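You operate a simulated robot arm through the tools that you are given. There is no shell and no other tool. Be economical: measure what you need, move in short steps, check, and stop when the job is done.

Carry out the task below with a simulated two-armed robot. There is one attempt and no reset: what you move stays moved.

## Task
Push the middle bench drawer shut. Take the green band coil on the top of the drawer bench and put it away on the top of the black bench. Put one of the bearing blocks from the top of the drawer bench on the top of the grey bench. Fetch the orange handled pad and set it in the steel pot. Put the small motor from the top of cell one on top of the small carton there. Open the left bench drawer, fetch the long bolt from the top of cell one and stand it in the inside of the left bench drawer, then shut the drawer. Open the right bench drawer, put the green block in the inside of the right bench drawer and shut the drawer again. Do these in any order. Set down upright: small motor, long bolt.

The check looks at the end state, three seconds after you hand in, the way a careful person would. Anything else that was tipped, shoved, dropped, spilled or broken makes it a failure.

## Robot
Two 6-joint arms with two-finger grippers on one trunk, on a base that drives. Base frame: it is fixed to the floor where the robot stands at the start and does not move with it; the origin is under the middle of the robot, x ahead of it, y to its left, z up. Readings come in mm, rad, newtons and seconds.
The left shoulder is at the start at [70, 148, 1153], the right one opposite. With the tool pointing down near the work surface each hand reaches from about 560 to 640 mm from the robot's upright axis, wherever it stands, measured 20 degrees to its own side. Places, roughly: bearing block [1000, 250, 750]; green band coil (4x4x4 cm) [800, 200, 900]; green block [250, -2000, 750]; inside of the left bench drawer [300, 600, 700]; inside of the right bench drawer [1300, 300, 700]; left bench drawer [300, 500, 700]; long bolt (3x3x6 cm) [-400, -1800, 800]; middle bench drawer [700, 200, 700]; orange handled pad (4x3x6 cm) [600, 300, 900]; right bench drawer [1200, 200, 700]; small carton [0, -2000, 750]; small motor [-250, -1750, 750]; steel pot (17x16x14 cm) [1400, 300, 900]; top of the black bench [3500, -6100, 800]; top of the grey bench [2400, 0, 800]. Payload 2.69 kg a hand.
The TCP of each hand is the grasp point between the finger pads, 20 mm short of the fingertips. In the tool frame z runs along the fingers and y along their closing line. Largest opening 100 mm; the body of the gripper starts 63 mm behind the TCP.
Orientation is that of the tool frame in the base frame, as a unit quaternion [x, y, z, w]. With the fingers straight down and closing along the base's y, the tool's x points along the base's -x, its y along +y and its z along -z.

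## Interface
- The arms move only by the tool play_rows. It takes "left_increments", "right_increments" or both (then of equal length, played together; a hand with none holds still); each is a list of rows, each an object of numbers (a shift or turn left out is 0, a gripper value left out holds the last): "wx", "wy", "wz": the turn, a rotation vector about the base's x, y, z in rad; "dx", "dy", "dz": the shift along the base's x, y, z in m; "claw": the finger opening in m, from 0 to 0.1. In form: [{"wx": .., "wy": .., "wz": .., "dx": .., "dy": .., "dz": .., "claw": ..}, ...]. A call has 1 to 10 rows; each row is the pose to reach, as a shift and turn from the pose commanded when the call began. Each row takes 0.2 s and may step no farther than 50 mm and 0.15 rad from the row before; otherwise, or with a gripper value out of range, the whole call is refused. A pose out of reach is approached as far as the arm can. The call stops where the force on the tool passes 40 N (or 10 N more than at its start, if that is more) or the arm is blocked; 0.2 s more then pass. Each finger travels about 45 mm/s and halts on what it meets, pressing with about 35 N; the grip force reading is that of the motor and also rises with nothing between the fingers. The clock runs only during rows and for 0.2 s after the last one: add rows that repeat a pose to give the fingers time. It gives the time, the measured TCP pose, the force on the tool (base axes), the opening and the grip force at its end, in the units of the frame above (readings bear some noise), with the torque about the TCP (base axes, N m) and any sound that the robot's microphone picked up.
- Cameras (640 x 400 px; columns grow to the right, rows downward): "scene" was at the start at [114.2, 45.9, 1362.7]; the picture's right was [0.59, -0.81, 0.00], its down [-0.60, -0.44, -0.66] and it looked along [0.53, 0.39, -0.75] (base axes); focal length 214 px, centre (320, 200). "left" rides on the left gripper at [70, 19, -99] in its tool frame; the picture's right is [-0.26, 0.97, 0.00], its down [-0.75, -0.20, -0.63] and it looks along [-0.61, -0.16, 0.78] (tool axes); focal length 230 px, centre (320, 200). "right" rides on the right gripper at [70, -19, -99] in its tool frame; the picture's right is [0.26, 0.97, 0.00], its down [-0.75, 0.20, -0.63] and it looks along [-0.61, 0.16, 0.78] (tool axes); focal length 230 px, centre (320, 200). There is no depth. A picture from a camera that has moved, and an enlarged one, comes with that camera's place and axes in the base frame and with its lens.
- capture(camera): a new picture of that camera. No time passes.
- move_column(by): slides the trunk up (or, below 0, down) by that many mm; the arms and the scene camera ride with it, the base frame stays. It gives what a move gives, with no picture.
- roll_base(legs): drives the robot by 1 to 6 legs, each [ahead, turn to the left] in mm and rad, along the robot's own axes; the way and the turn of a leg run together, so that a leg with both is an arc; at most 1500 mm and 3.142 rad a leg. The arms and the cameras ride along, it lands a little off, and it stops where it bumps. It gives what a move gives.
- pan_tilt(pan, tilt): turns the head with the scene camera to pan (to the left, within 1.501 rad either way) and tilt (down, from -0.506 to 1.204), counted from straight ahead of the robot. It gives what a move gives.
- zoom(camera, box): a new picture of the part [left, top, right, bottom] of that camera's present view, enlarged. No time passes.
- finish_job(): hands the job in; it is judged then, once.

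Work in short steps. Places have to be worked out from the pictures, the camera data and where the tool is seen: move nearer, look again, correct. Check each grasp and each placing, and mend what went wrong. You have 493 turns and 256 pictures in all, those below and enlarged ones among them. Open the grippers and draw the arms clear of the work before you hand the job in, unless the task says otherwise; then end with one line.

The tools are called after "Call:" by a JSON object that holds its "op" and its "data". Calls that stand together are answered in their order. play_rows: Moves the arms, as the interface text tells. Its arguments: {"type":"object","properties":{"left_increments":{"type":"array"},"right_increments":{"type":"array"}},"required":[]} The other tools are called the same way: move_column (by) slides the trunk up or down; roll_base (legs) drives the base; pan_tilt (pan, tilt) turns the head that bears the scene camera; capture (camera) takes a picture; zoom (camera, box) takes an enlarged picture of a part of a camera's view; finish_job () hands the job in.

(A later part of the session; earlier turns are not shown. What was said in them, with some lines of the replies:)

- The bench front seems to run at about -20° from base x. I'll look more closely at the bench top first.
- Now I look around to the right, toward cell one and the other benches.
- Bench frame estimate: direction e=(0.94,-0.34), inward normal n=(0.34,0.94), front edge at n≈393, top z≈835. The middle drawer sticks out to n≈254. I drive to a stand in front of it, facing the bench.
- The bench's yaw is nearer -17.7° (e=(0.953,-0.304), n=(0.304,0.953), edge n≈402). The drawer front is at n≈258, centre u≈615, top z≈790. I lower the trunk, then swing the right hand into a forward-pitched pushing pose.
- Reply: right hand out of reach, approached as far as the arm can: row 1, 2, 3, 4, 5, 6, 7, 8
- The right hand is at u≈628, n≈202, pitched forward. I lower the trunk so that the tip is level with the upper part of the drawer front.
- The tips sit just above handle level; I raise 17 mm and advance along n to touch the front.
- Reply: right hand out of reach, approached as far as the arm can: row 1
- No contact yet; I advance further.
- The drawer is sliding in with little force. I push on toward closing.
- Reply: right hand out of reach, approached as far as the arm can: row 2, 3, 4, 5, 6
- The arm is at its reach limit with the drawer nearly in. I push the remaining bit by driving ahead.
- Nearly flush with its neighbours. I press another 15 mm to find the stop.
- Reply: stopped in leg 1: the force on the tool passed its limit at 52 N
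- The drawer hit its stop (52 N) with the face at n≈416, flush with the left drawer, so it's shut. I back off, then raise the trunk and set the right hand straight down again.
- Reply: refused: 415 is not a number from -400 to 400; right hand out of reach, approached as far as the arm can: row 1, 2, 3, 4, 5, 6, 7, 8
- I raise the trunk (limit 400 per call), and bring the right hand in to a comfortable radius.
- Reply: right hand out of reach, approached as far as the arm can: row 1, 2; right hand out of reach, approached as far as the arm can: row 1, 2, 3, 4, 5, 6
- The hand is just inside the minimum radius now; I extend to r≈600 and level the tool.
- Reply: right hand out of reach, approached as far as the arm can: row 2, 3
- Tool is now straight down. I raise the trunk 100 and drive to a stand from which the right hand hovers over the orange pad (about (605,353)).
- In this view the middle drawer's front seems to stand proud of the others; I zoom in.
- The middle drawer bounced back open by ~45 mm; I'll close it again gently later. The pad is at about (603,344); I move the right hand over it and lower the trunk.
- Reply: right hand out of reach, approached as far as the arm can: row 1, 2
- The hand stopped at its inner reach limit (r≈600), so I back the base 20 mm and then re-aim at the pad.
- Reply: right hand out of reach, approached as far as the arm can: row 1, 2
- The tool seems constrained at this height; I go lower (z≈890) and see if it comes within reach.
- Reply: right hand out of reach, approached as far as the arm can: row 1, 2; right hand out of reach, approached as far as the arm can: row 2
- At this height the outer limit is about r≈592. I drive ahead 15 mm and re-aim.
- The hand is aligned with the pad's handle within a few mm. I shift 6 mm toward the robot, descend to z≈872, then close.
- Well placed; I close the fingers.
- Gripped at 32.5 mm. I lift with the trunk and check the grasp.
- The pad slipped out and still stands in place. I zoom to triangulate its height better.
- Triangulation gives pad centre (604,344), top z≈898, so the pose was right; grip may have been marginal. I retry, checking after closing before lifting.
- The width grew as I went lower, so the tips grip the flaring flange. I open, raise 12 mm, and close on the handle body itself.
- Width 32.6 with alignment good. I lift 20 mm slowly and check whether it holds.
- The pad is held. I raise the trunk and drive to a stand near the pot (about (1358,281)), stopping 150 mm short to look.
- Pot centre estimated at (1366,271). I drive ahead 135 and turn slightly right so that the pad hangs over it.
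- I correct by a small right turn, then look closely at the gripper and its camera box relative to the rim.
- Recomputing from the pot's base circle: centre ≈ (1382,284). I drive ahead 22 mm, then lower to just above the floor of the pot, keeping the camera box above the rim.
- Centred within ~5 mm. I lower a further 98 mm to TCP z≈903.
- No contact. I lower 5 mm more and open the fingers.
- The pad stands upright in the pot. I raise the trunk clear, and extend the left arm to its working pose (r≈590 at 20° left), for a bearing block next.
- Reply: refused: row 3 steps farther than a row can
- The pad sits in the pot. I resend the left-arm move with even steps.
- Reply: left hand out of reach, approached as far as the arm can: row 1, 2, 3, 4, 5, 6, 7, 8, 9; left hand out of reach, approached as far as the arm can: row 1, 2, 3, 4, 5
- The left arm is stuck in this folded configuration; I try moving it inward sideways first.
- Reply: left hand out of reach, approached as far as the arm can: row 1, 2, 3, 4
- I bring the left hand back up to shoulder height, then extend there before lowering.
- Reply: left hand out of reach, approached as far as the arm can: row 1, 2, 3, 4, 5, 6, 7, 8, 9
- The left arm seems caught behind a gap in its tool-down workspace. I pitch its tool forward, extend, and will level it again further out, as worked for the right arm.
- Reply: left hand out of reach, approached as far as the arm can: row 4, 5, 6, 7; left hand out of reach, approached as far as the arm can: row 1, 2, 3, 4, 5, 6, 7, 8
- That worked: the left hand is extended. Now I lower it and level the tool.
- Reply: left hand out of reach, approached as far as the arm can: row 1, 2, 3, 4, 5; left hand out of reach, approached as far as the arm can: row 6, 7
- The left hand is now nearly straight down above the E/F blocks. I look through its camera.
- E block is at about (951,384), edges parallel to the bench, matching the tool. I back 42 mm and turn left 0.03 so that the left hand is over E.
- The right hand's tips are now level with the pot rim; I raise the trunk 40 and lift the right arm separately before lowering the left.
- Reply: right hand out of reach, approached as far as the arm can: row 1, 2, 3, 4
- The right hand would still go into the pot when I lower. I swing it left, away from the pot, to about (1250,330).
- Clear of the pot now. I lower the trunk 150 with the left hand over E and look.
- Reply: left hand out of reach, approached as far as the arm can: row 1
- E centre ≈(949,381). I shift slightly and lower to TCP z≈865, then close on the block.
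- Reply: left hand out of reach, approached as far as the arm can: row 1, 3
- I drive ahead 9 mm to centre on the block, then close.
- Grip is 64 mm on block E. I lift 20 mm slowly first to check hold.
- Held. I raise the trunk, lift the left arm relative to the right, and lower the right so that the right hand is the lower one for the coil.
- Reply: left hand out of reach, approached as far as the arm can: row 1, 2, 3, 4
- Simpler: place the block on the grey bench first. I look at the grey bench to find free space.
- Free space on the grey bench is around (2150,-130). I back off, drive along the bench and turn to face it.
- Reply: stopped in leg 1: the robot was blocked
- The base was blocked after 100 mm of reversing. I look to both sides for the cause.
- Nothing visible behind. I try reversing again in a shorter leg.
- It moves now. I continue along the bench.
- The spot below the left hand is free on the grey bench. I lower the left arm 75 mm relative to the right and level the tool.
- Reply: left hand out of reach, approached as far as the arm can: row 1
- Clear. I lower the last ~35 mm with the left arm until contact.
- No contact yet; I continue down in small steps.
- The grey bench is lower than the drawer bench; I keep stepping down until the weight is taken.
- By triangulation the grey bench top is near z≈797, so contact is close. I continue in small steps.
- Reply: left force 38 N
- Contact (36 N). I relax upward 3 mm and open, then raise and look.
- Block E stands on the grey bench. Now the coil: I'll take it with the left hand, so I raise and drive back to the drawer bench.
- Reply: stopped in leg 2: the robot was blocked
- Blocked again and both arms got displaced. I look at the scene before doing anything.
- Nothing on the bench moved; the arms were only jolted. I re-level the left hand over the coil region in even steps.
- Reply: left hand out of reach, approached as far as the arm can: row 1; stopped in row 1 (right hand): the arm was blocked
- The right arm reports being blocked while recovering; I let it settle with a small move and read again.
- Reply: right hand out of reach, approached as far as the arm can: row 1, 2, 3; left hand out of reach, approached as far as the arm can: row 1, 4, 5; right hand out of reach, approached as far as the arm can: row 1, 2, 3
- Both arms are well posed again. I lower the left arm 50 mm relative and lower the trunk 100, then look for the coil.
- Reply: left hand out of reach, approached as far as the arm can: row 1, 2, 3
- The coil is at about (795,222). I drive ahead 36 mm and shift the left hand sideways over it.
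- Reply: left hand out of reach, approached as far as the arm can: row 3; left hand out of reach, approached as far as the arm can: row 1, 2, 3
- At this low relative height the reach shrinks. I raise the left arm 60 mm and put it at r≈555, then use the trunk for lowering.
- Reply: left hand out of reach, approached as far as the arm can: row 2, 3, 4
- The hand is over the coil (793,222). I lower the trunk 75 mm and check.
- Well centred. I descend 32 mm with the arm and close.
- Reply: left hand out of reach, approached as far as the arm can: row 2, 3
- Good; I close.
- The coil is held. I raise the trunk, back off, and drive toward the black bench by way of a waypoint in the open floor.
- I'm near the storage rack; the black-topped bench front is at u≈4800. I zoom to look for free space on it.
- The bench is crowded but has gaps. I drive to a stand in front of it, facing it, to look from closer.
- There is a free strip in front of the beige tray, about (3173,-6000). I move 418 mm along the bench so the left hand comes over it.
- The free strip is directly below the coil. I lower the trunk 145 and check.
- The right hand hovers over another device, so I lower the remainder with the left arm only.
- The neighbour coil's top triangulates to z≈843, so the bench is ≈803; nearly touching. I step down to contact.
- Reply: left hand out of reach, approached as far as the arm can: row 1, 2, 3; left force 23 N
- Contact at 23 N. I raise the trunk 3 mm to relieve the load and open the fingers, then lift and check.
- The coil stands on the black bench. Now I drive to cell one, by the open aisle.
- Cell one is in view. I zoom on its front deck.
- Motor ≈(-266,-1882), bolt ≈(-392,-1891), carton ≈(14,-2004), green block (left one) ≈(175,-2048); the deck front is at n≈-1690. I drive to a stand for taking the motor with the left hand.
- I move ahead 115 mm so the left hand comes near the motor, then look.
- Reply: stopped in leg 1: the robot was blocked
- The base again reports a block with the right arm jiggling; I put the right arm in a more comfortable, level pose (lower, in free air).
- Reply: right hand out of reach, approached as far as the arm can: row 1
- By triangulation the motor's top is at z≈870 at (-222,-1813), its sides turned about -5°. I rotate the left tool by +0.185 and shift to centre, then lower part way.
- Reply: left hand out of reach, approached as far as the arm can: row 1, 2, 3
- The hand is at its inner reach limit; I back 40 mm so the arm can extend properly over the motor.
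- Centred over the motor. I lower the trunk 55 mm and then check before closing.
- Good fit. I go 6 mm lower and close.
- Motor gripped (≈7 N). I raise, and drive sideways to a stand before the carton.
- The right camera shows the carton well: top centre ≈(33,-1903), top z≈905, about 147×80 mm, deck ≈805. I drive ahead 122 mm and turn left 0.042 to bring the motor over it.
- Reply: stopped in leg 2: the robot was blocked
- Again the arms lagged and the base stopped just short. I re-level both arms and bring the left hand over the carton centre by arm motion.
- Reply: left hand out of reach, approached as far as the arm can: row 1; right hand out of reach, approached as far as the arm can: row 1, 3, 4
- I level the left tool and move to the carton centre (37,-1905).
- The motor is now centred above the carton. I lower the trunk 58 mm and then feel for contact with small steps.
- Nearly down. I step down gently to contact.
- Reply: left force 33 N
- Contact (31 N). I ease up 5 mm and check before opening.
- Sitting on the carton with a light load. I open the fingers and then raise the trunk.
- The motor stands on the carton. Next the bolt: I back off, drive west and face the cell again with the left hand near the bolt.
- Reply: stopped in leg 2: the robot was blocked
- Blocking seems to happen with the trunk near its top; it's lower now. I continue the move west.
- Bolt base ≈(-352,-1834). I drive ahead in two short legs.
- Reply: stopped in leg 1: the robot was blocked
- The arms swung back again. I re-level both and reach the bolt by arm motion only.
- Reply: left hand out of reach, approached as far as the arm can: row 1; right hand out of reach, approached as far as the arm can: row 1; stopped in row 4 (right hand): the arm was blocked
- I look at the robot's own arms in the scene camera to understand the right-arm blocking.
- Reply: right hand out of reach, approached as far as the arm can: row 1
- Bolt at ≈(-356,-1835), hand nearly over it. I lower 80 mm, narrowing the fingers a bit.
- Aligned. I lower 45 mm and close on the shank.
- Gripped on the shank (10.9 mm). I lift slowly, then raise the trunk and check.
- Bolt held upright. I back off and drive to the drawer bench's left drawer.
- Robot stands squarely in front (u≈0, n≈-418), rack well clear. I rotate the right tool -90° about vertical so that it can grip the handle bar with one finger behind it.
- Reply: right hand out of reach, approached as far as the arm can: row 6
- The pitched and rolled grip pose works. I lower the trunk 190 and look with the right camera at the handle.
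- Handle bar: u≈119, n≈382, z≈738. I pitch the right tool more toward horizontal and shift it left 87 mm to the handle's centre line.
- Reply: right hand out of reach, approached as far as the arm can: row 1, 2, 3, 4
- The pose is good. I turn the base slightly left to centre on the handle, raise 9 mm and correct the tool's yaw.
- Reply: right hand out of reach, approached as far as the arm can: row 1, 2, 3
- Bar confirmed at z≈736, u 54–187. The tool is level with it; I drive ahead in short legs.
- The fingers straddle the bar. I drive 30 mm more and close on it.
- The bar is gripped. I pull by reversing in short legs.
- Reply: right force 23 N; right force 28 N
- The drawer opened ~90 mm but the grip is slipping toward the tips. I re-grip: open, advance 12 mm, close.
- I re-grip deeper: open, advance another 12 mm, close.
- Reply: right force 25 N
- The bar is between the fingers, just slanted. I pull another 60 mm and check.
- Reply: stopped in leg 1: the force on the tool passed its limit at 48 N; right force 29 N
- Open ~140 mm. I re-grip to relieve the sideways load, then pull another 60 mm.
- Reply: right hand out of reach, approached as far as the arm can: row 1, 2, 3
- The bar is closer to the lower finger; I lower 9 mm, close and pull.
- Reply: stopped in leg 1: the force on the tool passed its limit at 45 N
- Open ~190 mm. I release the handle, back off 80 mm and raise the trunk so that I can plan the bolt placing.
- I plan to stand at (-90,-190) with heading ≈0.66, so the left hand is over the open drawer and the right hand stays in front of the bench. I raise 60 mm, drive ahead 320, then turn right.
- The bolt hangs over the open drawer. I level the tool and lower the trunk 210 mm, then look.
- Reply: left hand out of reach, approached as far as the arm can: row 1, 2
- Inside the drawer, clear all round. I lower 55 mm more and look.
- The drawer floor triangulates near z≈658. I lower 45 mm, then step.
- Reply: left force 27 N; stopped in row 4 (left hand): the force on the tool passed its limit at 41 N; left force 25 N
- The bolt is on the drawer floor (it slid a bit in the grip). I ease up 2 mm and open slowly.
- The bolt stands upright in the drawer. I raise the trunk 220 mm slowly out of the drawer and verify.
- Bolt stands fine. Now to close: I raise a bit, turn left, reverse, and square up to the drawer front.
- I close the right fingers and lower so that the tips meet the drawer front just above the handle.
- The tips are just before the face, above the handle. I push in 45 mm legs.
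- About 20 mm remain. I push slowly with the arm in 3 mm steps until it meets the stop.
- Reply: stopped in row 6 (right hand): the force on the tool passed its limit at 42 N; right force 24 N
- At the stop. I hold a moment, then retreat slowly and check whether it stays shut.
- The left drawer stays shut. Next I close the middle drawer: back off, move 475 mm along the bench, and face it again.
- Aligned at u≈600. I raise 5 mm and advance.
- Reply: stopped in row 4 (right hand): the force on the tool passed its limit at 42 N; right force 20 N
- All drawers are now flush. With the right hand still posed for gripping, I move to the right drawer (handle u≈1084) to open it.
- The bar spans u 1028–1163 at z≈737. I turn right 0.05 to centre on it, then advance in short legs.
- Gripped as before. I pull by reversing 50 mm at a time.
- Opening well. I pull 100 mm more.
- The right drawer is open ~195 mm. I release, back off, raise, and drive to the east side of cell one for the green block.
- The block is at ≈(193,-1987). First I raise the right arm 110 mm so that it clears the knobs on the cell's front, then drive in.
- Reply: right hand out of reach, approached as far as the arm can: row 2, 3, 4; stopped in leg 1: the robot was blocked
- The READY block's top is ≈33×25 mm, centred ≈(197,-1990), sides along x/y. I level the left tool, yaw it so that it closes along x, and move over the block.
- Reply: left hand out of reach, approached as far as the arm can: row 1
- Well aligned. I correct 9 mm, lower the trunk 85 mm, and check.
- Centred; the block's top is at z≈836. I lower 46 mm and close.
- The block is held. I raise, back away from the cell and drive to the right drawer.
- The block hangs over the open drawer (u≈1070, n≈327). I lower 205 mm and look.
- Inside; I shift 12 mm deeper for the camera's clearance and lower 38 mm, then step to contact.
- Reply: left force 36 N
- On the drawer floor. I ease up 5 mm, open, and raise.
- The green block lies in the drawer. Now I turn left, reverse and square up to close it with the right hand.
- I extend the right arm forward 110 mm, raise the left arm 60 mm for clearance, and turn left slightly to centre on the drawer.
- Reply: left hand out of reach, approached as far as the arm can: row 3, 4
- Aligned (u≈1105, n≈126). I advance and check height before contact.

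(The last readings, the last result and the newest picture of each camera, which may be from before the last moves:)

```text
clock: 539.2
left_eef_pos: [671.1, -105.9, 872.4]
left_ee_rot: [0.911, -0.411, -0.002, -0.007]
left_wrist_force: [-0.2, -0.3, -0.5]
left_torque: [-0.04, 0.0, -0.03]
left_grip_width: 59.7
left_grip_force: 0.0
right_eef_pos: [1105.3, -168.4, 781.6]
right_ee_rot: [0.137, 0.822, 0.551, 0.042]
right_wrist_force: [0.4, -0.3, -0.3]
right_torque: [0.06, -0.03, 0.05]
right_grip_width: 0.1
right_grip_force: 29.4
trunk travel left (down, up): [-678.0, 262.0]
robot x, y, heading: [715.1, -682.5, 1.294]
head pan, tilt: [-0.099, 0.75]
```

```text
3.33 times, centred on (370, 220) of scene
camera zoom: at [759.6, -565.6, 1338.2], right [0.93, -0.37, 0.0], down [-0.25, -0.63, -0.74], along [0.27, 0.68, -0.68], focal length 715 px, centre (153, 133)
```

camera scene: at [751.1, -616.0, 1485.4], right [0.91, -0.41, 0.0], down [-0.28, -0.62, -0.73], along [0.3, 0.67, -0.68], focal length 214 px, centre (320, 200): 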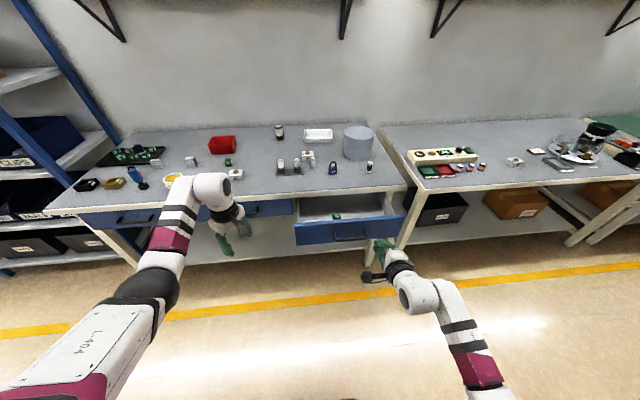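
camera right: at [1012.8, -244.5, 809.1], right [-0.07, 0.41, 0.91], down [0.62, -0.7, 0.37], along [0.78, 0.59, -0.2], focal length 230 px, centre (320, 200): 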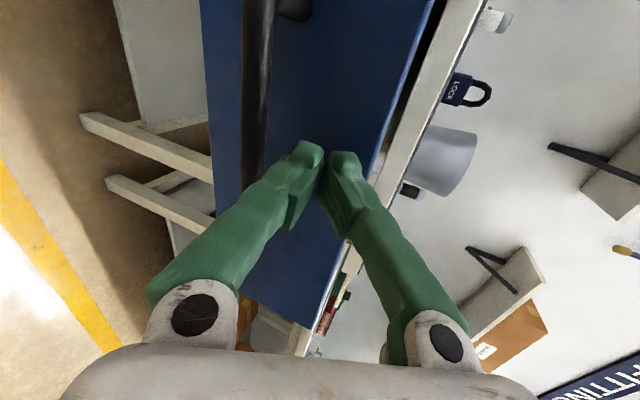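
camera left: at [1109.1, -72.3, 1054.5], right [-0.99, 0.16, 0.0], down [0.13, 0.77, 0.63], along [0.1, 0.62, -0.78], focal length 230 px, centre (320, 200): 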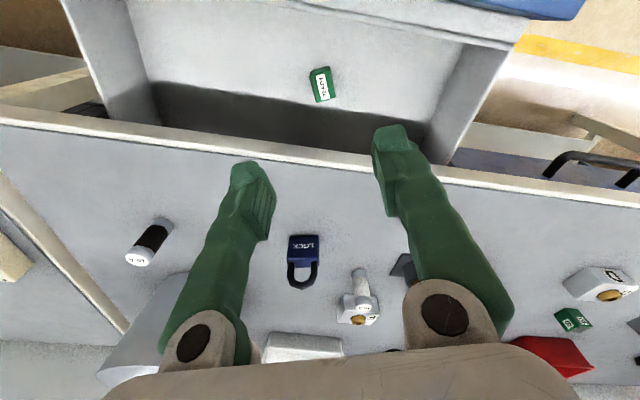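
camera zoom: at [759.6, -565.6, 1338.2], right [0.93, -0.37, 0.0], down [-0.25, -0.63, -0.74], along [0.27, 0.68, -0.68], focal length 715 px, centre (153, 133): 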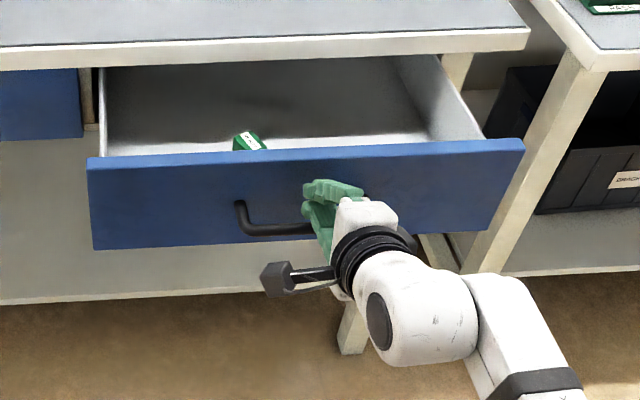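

The tips will meet the front above the handle. I push in short legs.

Call:
{"op": "roll_base", "data": {"legs": [[45, 0]]}}

Call:
{"op": "roll_base", "data": {"legs": [[45, 0]]}}

Call:
{"op": "roll_base", "data": {"legs": [[45, 0]]}}

Call:
{"op": "zoom", "data": {"camera": "scene", "box": [280, 160, 460, 280]}}

```text
clock: 540.1
left_eef_pos: [683.5, -66.0, 873.6]
left_ee_rot: [0.912, -0.411, -0.001, -0.009]
left_wrist_force: [0.2, -0.3, 0.5]
left_torque: [0.02, -0.04, -0.02]
left_grip_width: 60.2
left_grip_force: 0.0
right_eef_pos: [1115.2, -129.6, 783.6]
right_ee_rot: [0.138, 0.821, 0.553, 0.042]
right_wrist_force: [1.1, -1.4, 0.2]
right_torque: [0.0, 0.03, 0.0]
right_grip_width: 0.0
right_grip_force: 29.1
trunk travel left (down, up): [-678.0, 262.0]
robot x, y, heading: [727.9, -640.6, 1.29]
head pan, tilt: [-0.099, 0.75]
```

```text
clock: 541.0
left_eef_pos: [694.3, -21.5, 872.4]
left_ee_rot: [0.912, -0.411, -0.002, -0.007]
left_wrist_force: [0.2, -0.7, 0.6]
left_torque: [0.05, -0.01, -0.02]
left_grip_width: 60.0
left_grip_force: 0.0
right_eef_pos: [1128.7, -84.8, 781.4]
right_ee_rot: [0.137, 0.822, 0.551, 0.041]
right_wrist_force: [-0.9, 0.0, 0.2]
right_torque: [0.02, 0.01, 0.01]
right_grip_width: 0.1
right_grip_force: 29.7
trunk travel left (down, up): [-678.0, 262.0]
robot x, y, heading: [743.0, -595.3, 1.294]
head pan, tilt: [-0.099, 0.75]
```

```text
clock: 541.9
left_eef_pos: [705.3, 18.7, 873.5]
left_ee_rot: [0.912, -0.41, -0.002, -0.01]
left_wrist_force: [0.0, -0.3, 0.6]
left_torque: [0.08, -0.02, 0.01]
left_grip_width: 60.2
left_grip_force: 0.1
right_eef_pos: [1139.5, -43.4, 782.1]
right_ee_rot: [0.137, 0.822, 0.552, 0.041]
right_wrist_force: [-0.3, -1.1, 0.5]
right_torque: [-0.02, 0.01, 0.0]
right_grip_width: 0.0
right_grip_force: 29.4
trunk travel left (down, up): [-678.0, 262.0]
robot x, y, heading: [755.0, -558.3, 1.294]
head pan, tilt: [-0.099, 0.75]
```

```text
3.33 times, centred on (370, 220) of scene
camera zoom: at [795.5, -439.0, 1338.4], right [0.93, -0.37, 0.0], down [-0.25, -0.63, -0.74], along [0.27, 0.68, -0.68], focal length 715 px, centre (153, 133)
```

zoom: 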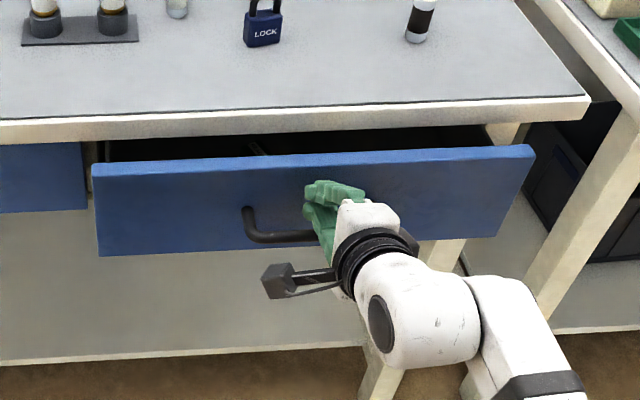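

Call:
{"op": "roll_base", "data": {"legs": [[35, 0]]}}

Call:
{"op": "roll_base", "data": {"legs": [[28, 0]]}}

Call:
{"op": "play_rows", "data": {"right_increments": [{"dx": 0.001, "dy": 0.003}, {"dx": 0.002, "dy": 0.006}, {"dx": 0.003, "dy": 0.009}, {"dx": 0.004, "dy": 0.012}, {"dx": 0.005, "dy": 0.015}, {"dx": 0.006, "dy": 0.018}, {"dx": 0.007, "dy": 0.021}, {"dx": 0.008, "dy": 0.024}, {"dx": 0.009, "dy": 0.027}, {"dx": 0.0095, "dy": 0.029}]}}

```text
clock: 542.8
left_eef_pos: [714.7, 53.7, 872.5]
left_ee_rot: [0.912, -0.41, -0.001, -0.007]
left_wrist_force: [-0.3, -0.5, -0.1]
left_torque: [0.07, -0.03, 0.0]
left_grip_width: 59.9
left_grip_force: 0.0
right_eef_pos: [1149.8, -9.3, 780.6]
right_ee_rot: [0.138, 0.822, 0.552, 0.042]
right_wrist_force: [-1.0, -0.6, 0.0]
right_torque: [0.03, 0.01, 0.01]
right_grip_width: 0.0
right_grip_force: 29.1
trunk travel left (down, up): [-678.0, 262.0]
robot x, y, heading: [765.3, -519.7, 1.293]
head pan, tilt: [-0.099, 0.75]
```

```text
clock: 543.6
left_eef_pos: [722.3, 82.1, 871.0]
left_ee_rot: [0.912, -0.411, -0.002, -0.007]
left_wrist_force: [-0.2, -1.0, 0.3]
left_torque: [0.03, -0.02, -0.02]
left_grip_width: 60.2
left_grip_force: 0.1
right_eef_pos: [1157.4, 18.8, 780.7]
right_ee_rot: [0.138, 0.822, 0.551, 0.041]
right_wrist_force: [0.4, 0.2, -0.2]
right_torque: [0.01, 0.05, 0.03]
right_grip_width: 0.0
right_grip_force: 29.7
trunk travel left (down, up): [-678.0, 262.0]
robot x, y, heading: [772.2, -496.9, 1.295]
head pan, tilt: [-0.099, 0.75]
```

```text
clock: 545.8
left_eef_pos: [723.9, 81.0, 872.4]
left_ee_rot: [0.911, -0.411, -0.001, -0.008]
left_wrist_force: [0.1, 0.5, -0.5]
left_torque: [-0.01, 0.01, -0.02]
left_grip_width: 60.0
left_grip_force: 0.1
right_eef_pos: [1167.0, 44.4, 777.0]
right_ee_rot: [0.14, 0.824, 0.547, 0.041]
right_wrist_force: [-13.5, -25.7, -11.8]
right_torque: [0.74, -0.47, 0.18]
right_grip_width: 0.0
right_grip_force: 29.2
trunk travel left (down, up): [-678.0, 262.0]
robot x, y, heading: [767.4, -492.3, 1.292]
head pan, tilt: [-0.099, 0.75]
```

At the stop (≈30 N). I hold, retreat slowly, and check all three drawers.

Call:
{"op": "play_rows", "data": {"right_increments": [{"dx": 0.0005, "dy": 0.002}, {"dx": 0.0005, "dy": 0.002}, {"dx": 0, "dy": 0}, {"dx": -0.001, "dy": -0.004}, {"dx": -0.002, "dy": -0.008}, {"dx": -0.003, "dy": -0.012}, {"dx": -0.005, "dy": -0.018}, {"dx": -0.008, "dy": -0.027}, {"dx": -0.012, "dy": -0.04}]}}

Call:
{"op": "roll_base", "data": {"legs": [[-80, 0]]}}

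Call:
{"op": "capture", "data": {"camera": "scene"}}

```text
clock: 546.4
left_eef_pos: [724.3, 90.7, 866.9]
left_ee_rot: [0.911, -0.411, 0.003, -0.007]
left_wrist_force: [-0.6, -0.1, -0.3]
left_torque: [0.01, 0.03, -0.01]
left_grip_width: 59.7
left_grip_force: 0.1
right_eef_pos: [1168.8, 48.8, 772.8]
right_ee_rot: [0.14, 0.827, 0.544, 0.041]
right_wrist_force: [-5.6, -9.8, 3.0]
right_torque: [0.07, -0.1, -0.05]
right_grip_width: 0.1
right_grip_force: 29.6
trunk travel left (down, up): [-678.0, 262.0]
robot x, y, heading: [770.1, -493.4, 1.292]
head pan, tilt: [-0.099, 0.75]
stopped in row 2 (right hand): the force on the tool passed its limit at 41 N (the readings are from after the stop); the commanded pose is now the measured one
```

```text
clock: 547.5
left_eef_pos: [702.6, 12.3, 863.6]
left_ee_rot: [0.912, -0.41, 0.002, -0.007]
left_wrist_force: [1.1, 0.3, 0.1]
left_torque: [0.01, -0.02, -0.04]
left_grip_width: 59.8
left_grip_force: 0.1
right_eef_pos: [1144.6, -29.5, 771.1]
right_ee_rot: [0.14, 0.827, 0.543, 0.04]
right_wrist_force: [0.5, 0.8, -0.2]
right_torque: [0.05, 0.03, -0.02]
right_grip_width: 0.0
right_grip_force: 30.2
trunk travel left (down, up): [-678.0, 262.0]
robot x, y, heading: [747.5, -574.3, 1.293]
head pan, tilt: [-0.099, 0.75]
```

```text
62 pictures are left
camera scene: at [793.1, -447.7, 1337.0], right [0.93, -0.37, 0.0], down [-0.25, -0.64, -0.73], along [0.27, 0.68, -0.68], focal length 214 px, centre (320, 200)
```

scene: 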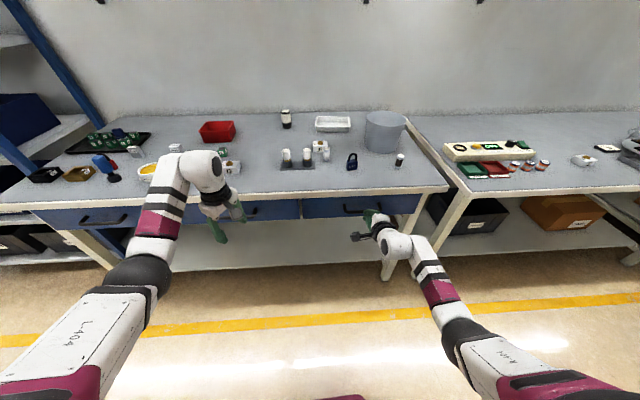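

Call:
{"op": "zoom", "data": {"camera": "scene", "box": [20, 110, 260, 260]}}

Call:
{"op": "zoom", "data": {"camera": "scene", "box": [220, 110, 460, 260]}}

```text
2.67 times, centred on (140, 185) of scene
camera zoom: at [793.1, -447.7, 1337.0], right [0.93, -0.37, 0.0], down [-0.25, -0.64, -0.73], along [0.27, 0.68, -0.68], focal length 572 px, centre (800, 240)
```

zoom: 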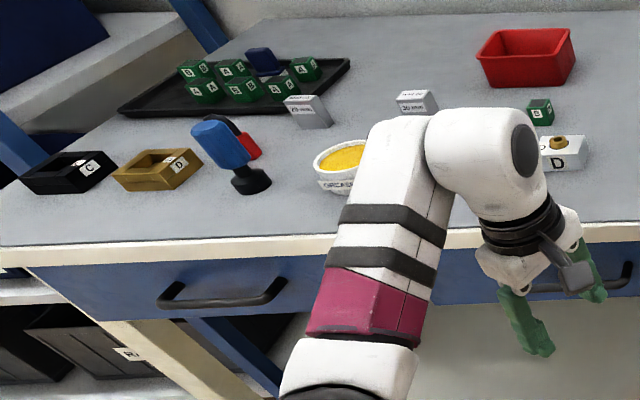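

```text
2.67 times, centred on (340, 185) of scene
camera zoom: at [793.1, -447.7, 1337.0], right [0.93, -0.37, 0.0], down [-0.25, -0.64, -0.73], along [0.27, 0.68, -0.68], focal length 572 px, centre (267, 240)
```

zoom: 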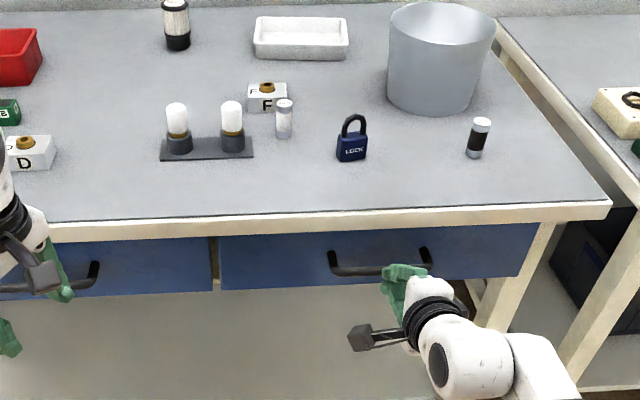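

All three drawers are flush and the bench top is in order. I open the right gripper and back well clear of the bench.

Call:
{"op": "play_rows", "data": {"right_increments": [{"claw": 0.03}, {"claw": 0.06}, {"claw": 0.06}]}}

Call:
{"op": "roll_base", "data": {"legs": [[-150, 0]]}}

Call:
{"op": "roll_base", "data": {"legs": [[-150, 0]]}}

Call:
{"op": "capture", "data": {"camera": "scene"}}

```text
clock: 548.3
left_eef_pos: [701.3, 9.3, 865.8]
left_ee_rot: [0.912, -0.411, 0.003, -0.007]
left_wrist_force: [0.4, 0.9, 0.2]
left_torque: [-0.03, -0.04, 0.0]
left_grip_width: 60.0
left_grip_force: 0.1
right_eef_pos: [1144.6, -31.3, 773.0]
right_ee_rot: [0.139, 0.827, 0.544, 0.041]
right_wrist_force: [-0.4, 0.4, -0.8]
right_torque: [0.0, -0.01, 0.04]
right_grip_width: 60.1
right_grip_force: 0.1
trunk travel left (down, up): [-678.0, 262.0]
robot x, y, heading: [746.7, -575.9, 1.296]
head pan, tilt: [-0.099, 0.75]
```

```text
clock: 549.6
left_eef_pos: [660.9, -132.5, 865.4]
left_ee_rot: [0.912, -0.411, 0.003, -0.009]
left_wrist_force: [0.6, -0.7, 0.5]
left_torque: [0.01, 0.03, 0.0]
left_grip_width: 60.0
left_grip_force: 0.0
right_eef_pos: [1104.1, -172.9, 773.8]
right_ee_rot: [0.14, 0.826, 0.544, 0.041]
right_wrist_force: [0.3, 0.3, -0.5]
right_torque: [0.02, 0.0, -0.01]
right_grip_width: 60.0
right_grip_force: 0.1
trunk travel left (down, up): [-678.0, 262.0]
robot x, y, heading: [705.5, -720.1, 1.295]
head pan, tilt: [-0.099, 0.75]
```

```text
clock: 551.0
left_eef_pos: [620.8, -277.3, 865.0]
left_ee_rot: [0.912, -0.41, 0.002, -0.007]
left_wrist_force: [-0.2, 0.6, 0.5]
left_torque: [-0.02, 0.0, 0.02]
left_grip_width: 59.8
left_grip_force: 0.0
right_eef_pos: [1062.1, -317.6, 772.6]
right_ee_rot: [0.139, 0.827, 0.543, 0.041]
right_wrist_force: [-0.4, -0.3, 0.3]
right_torque: [0.01, 0.01, 0.0]
right_grip_width: 59.8
right_grip_force: 0.0
trunk travel left (down, up): [-678.0, 262.0]
robot x, y, heading: [665.0, -862.1, 1.288]
head pan, tilt: [-0.099, 0.75]
```

```text
59 pictures are left
camera scene: at [710.4, -737.9, 1337.3], right [0.93, -0.37, 0.0], down [-0.25, -0.63, -0.73], along [0.27, 0.68, -0.68], focal length 214 px, centre (320, 200)
```

scene: 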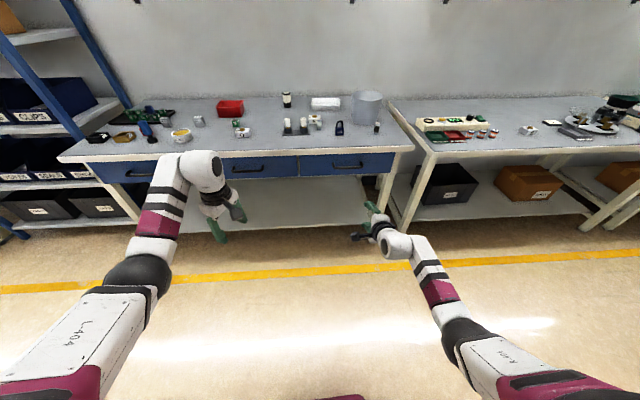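

Everything is in place: the drawers are shut, the bearing block is on the grey bench, and both grippers are open and clear. I hand the job in.

Call:
{"op": "finish_job", "data": {}}

```text
The job is handed in.
```

I did every item on the list and handed the job in. The coil, motor, bolt, pad, bearing block and green block are all where you asked, and all three drawers are shut. I took the "READY" block on cell one as the green block, because a second green block marked "B" sits there too.
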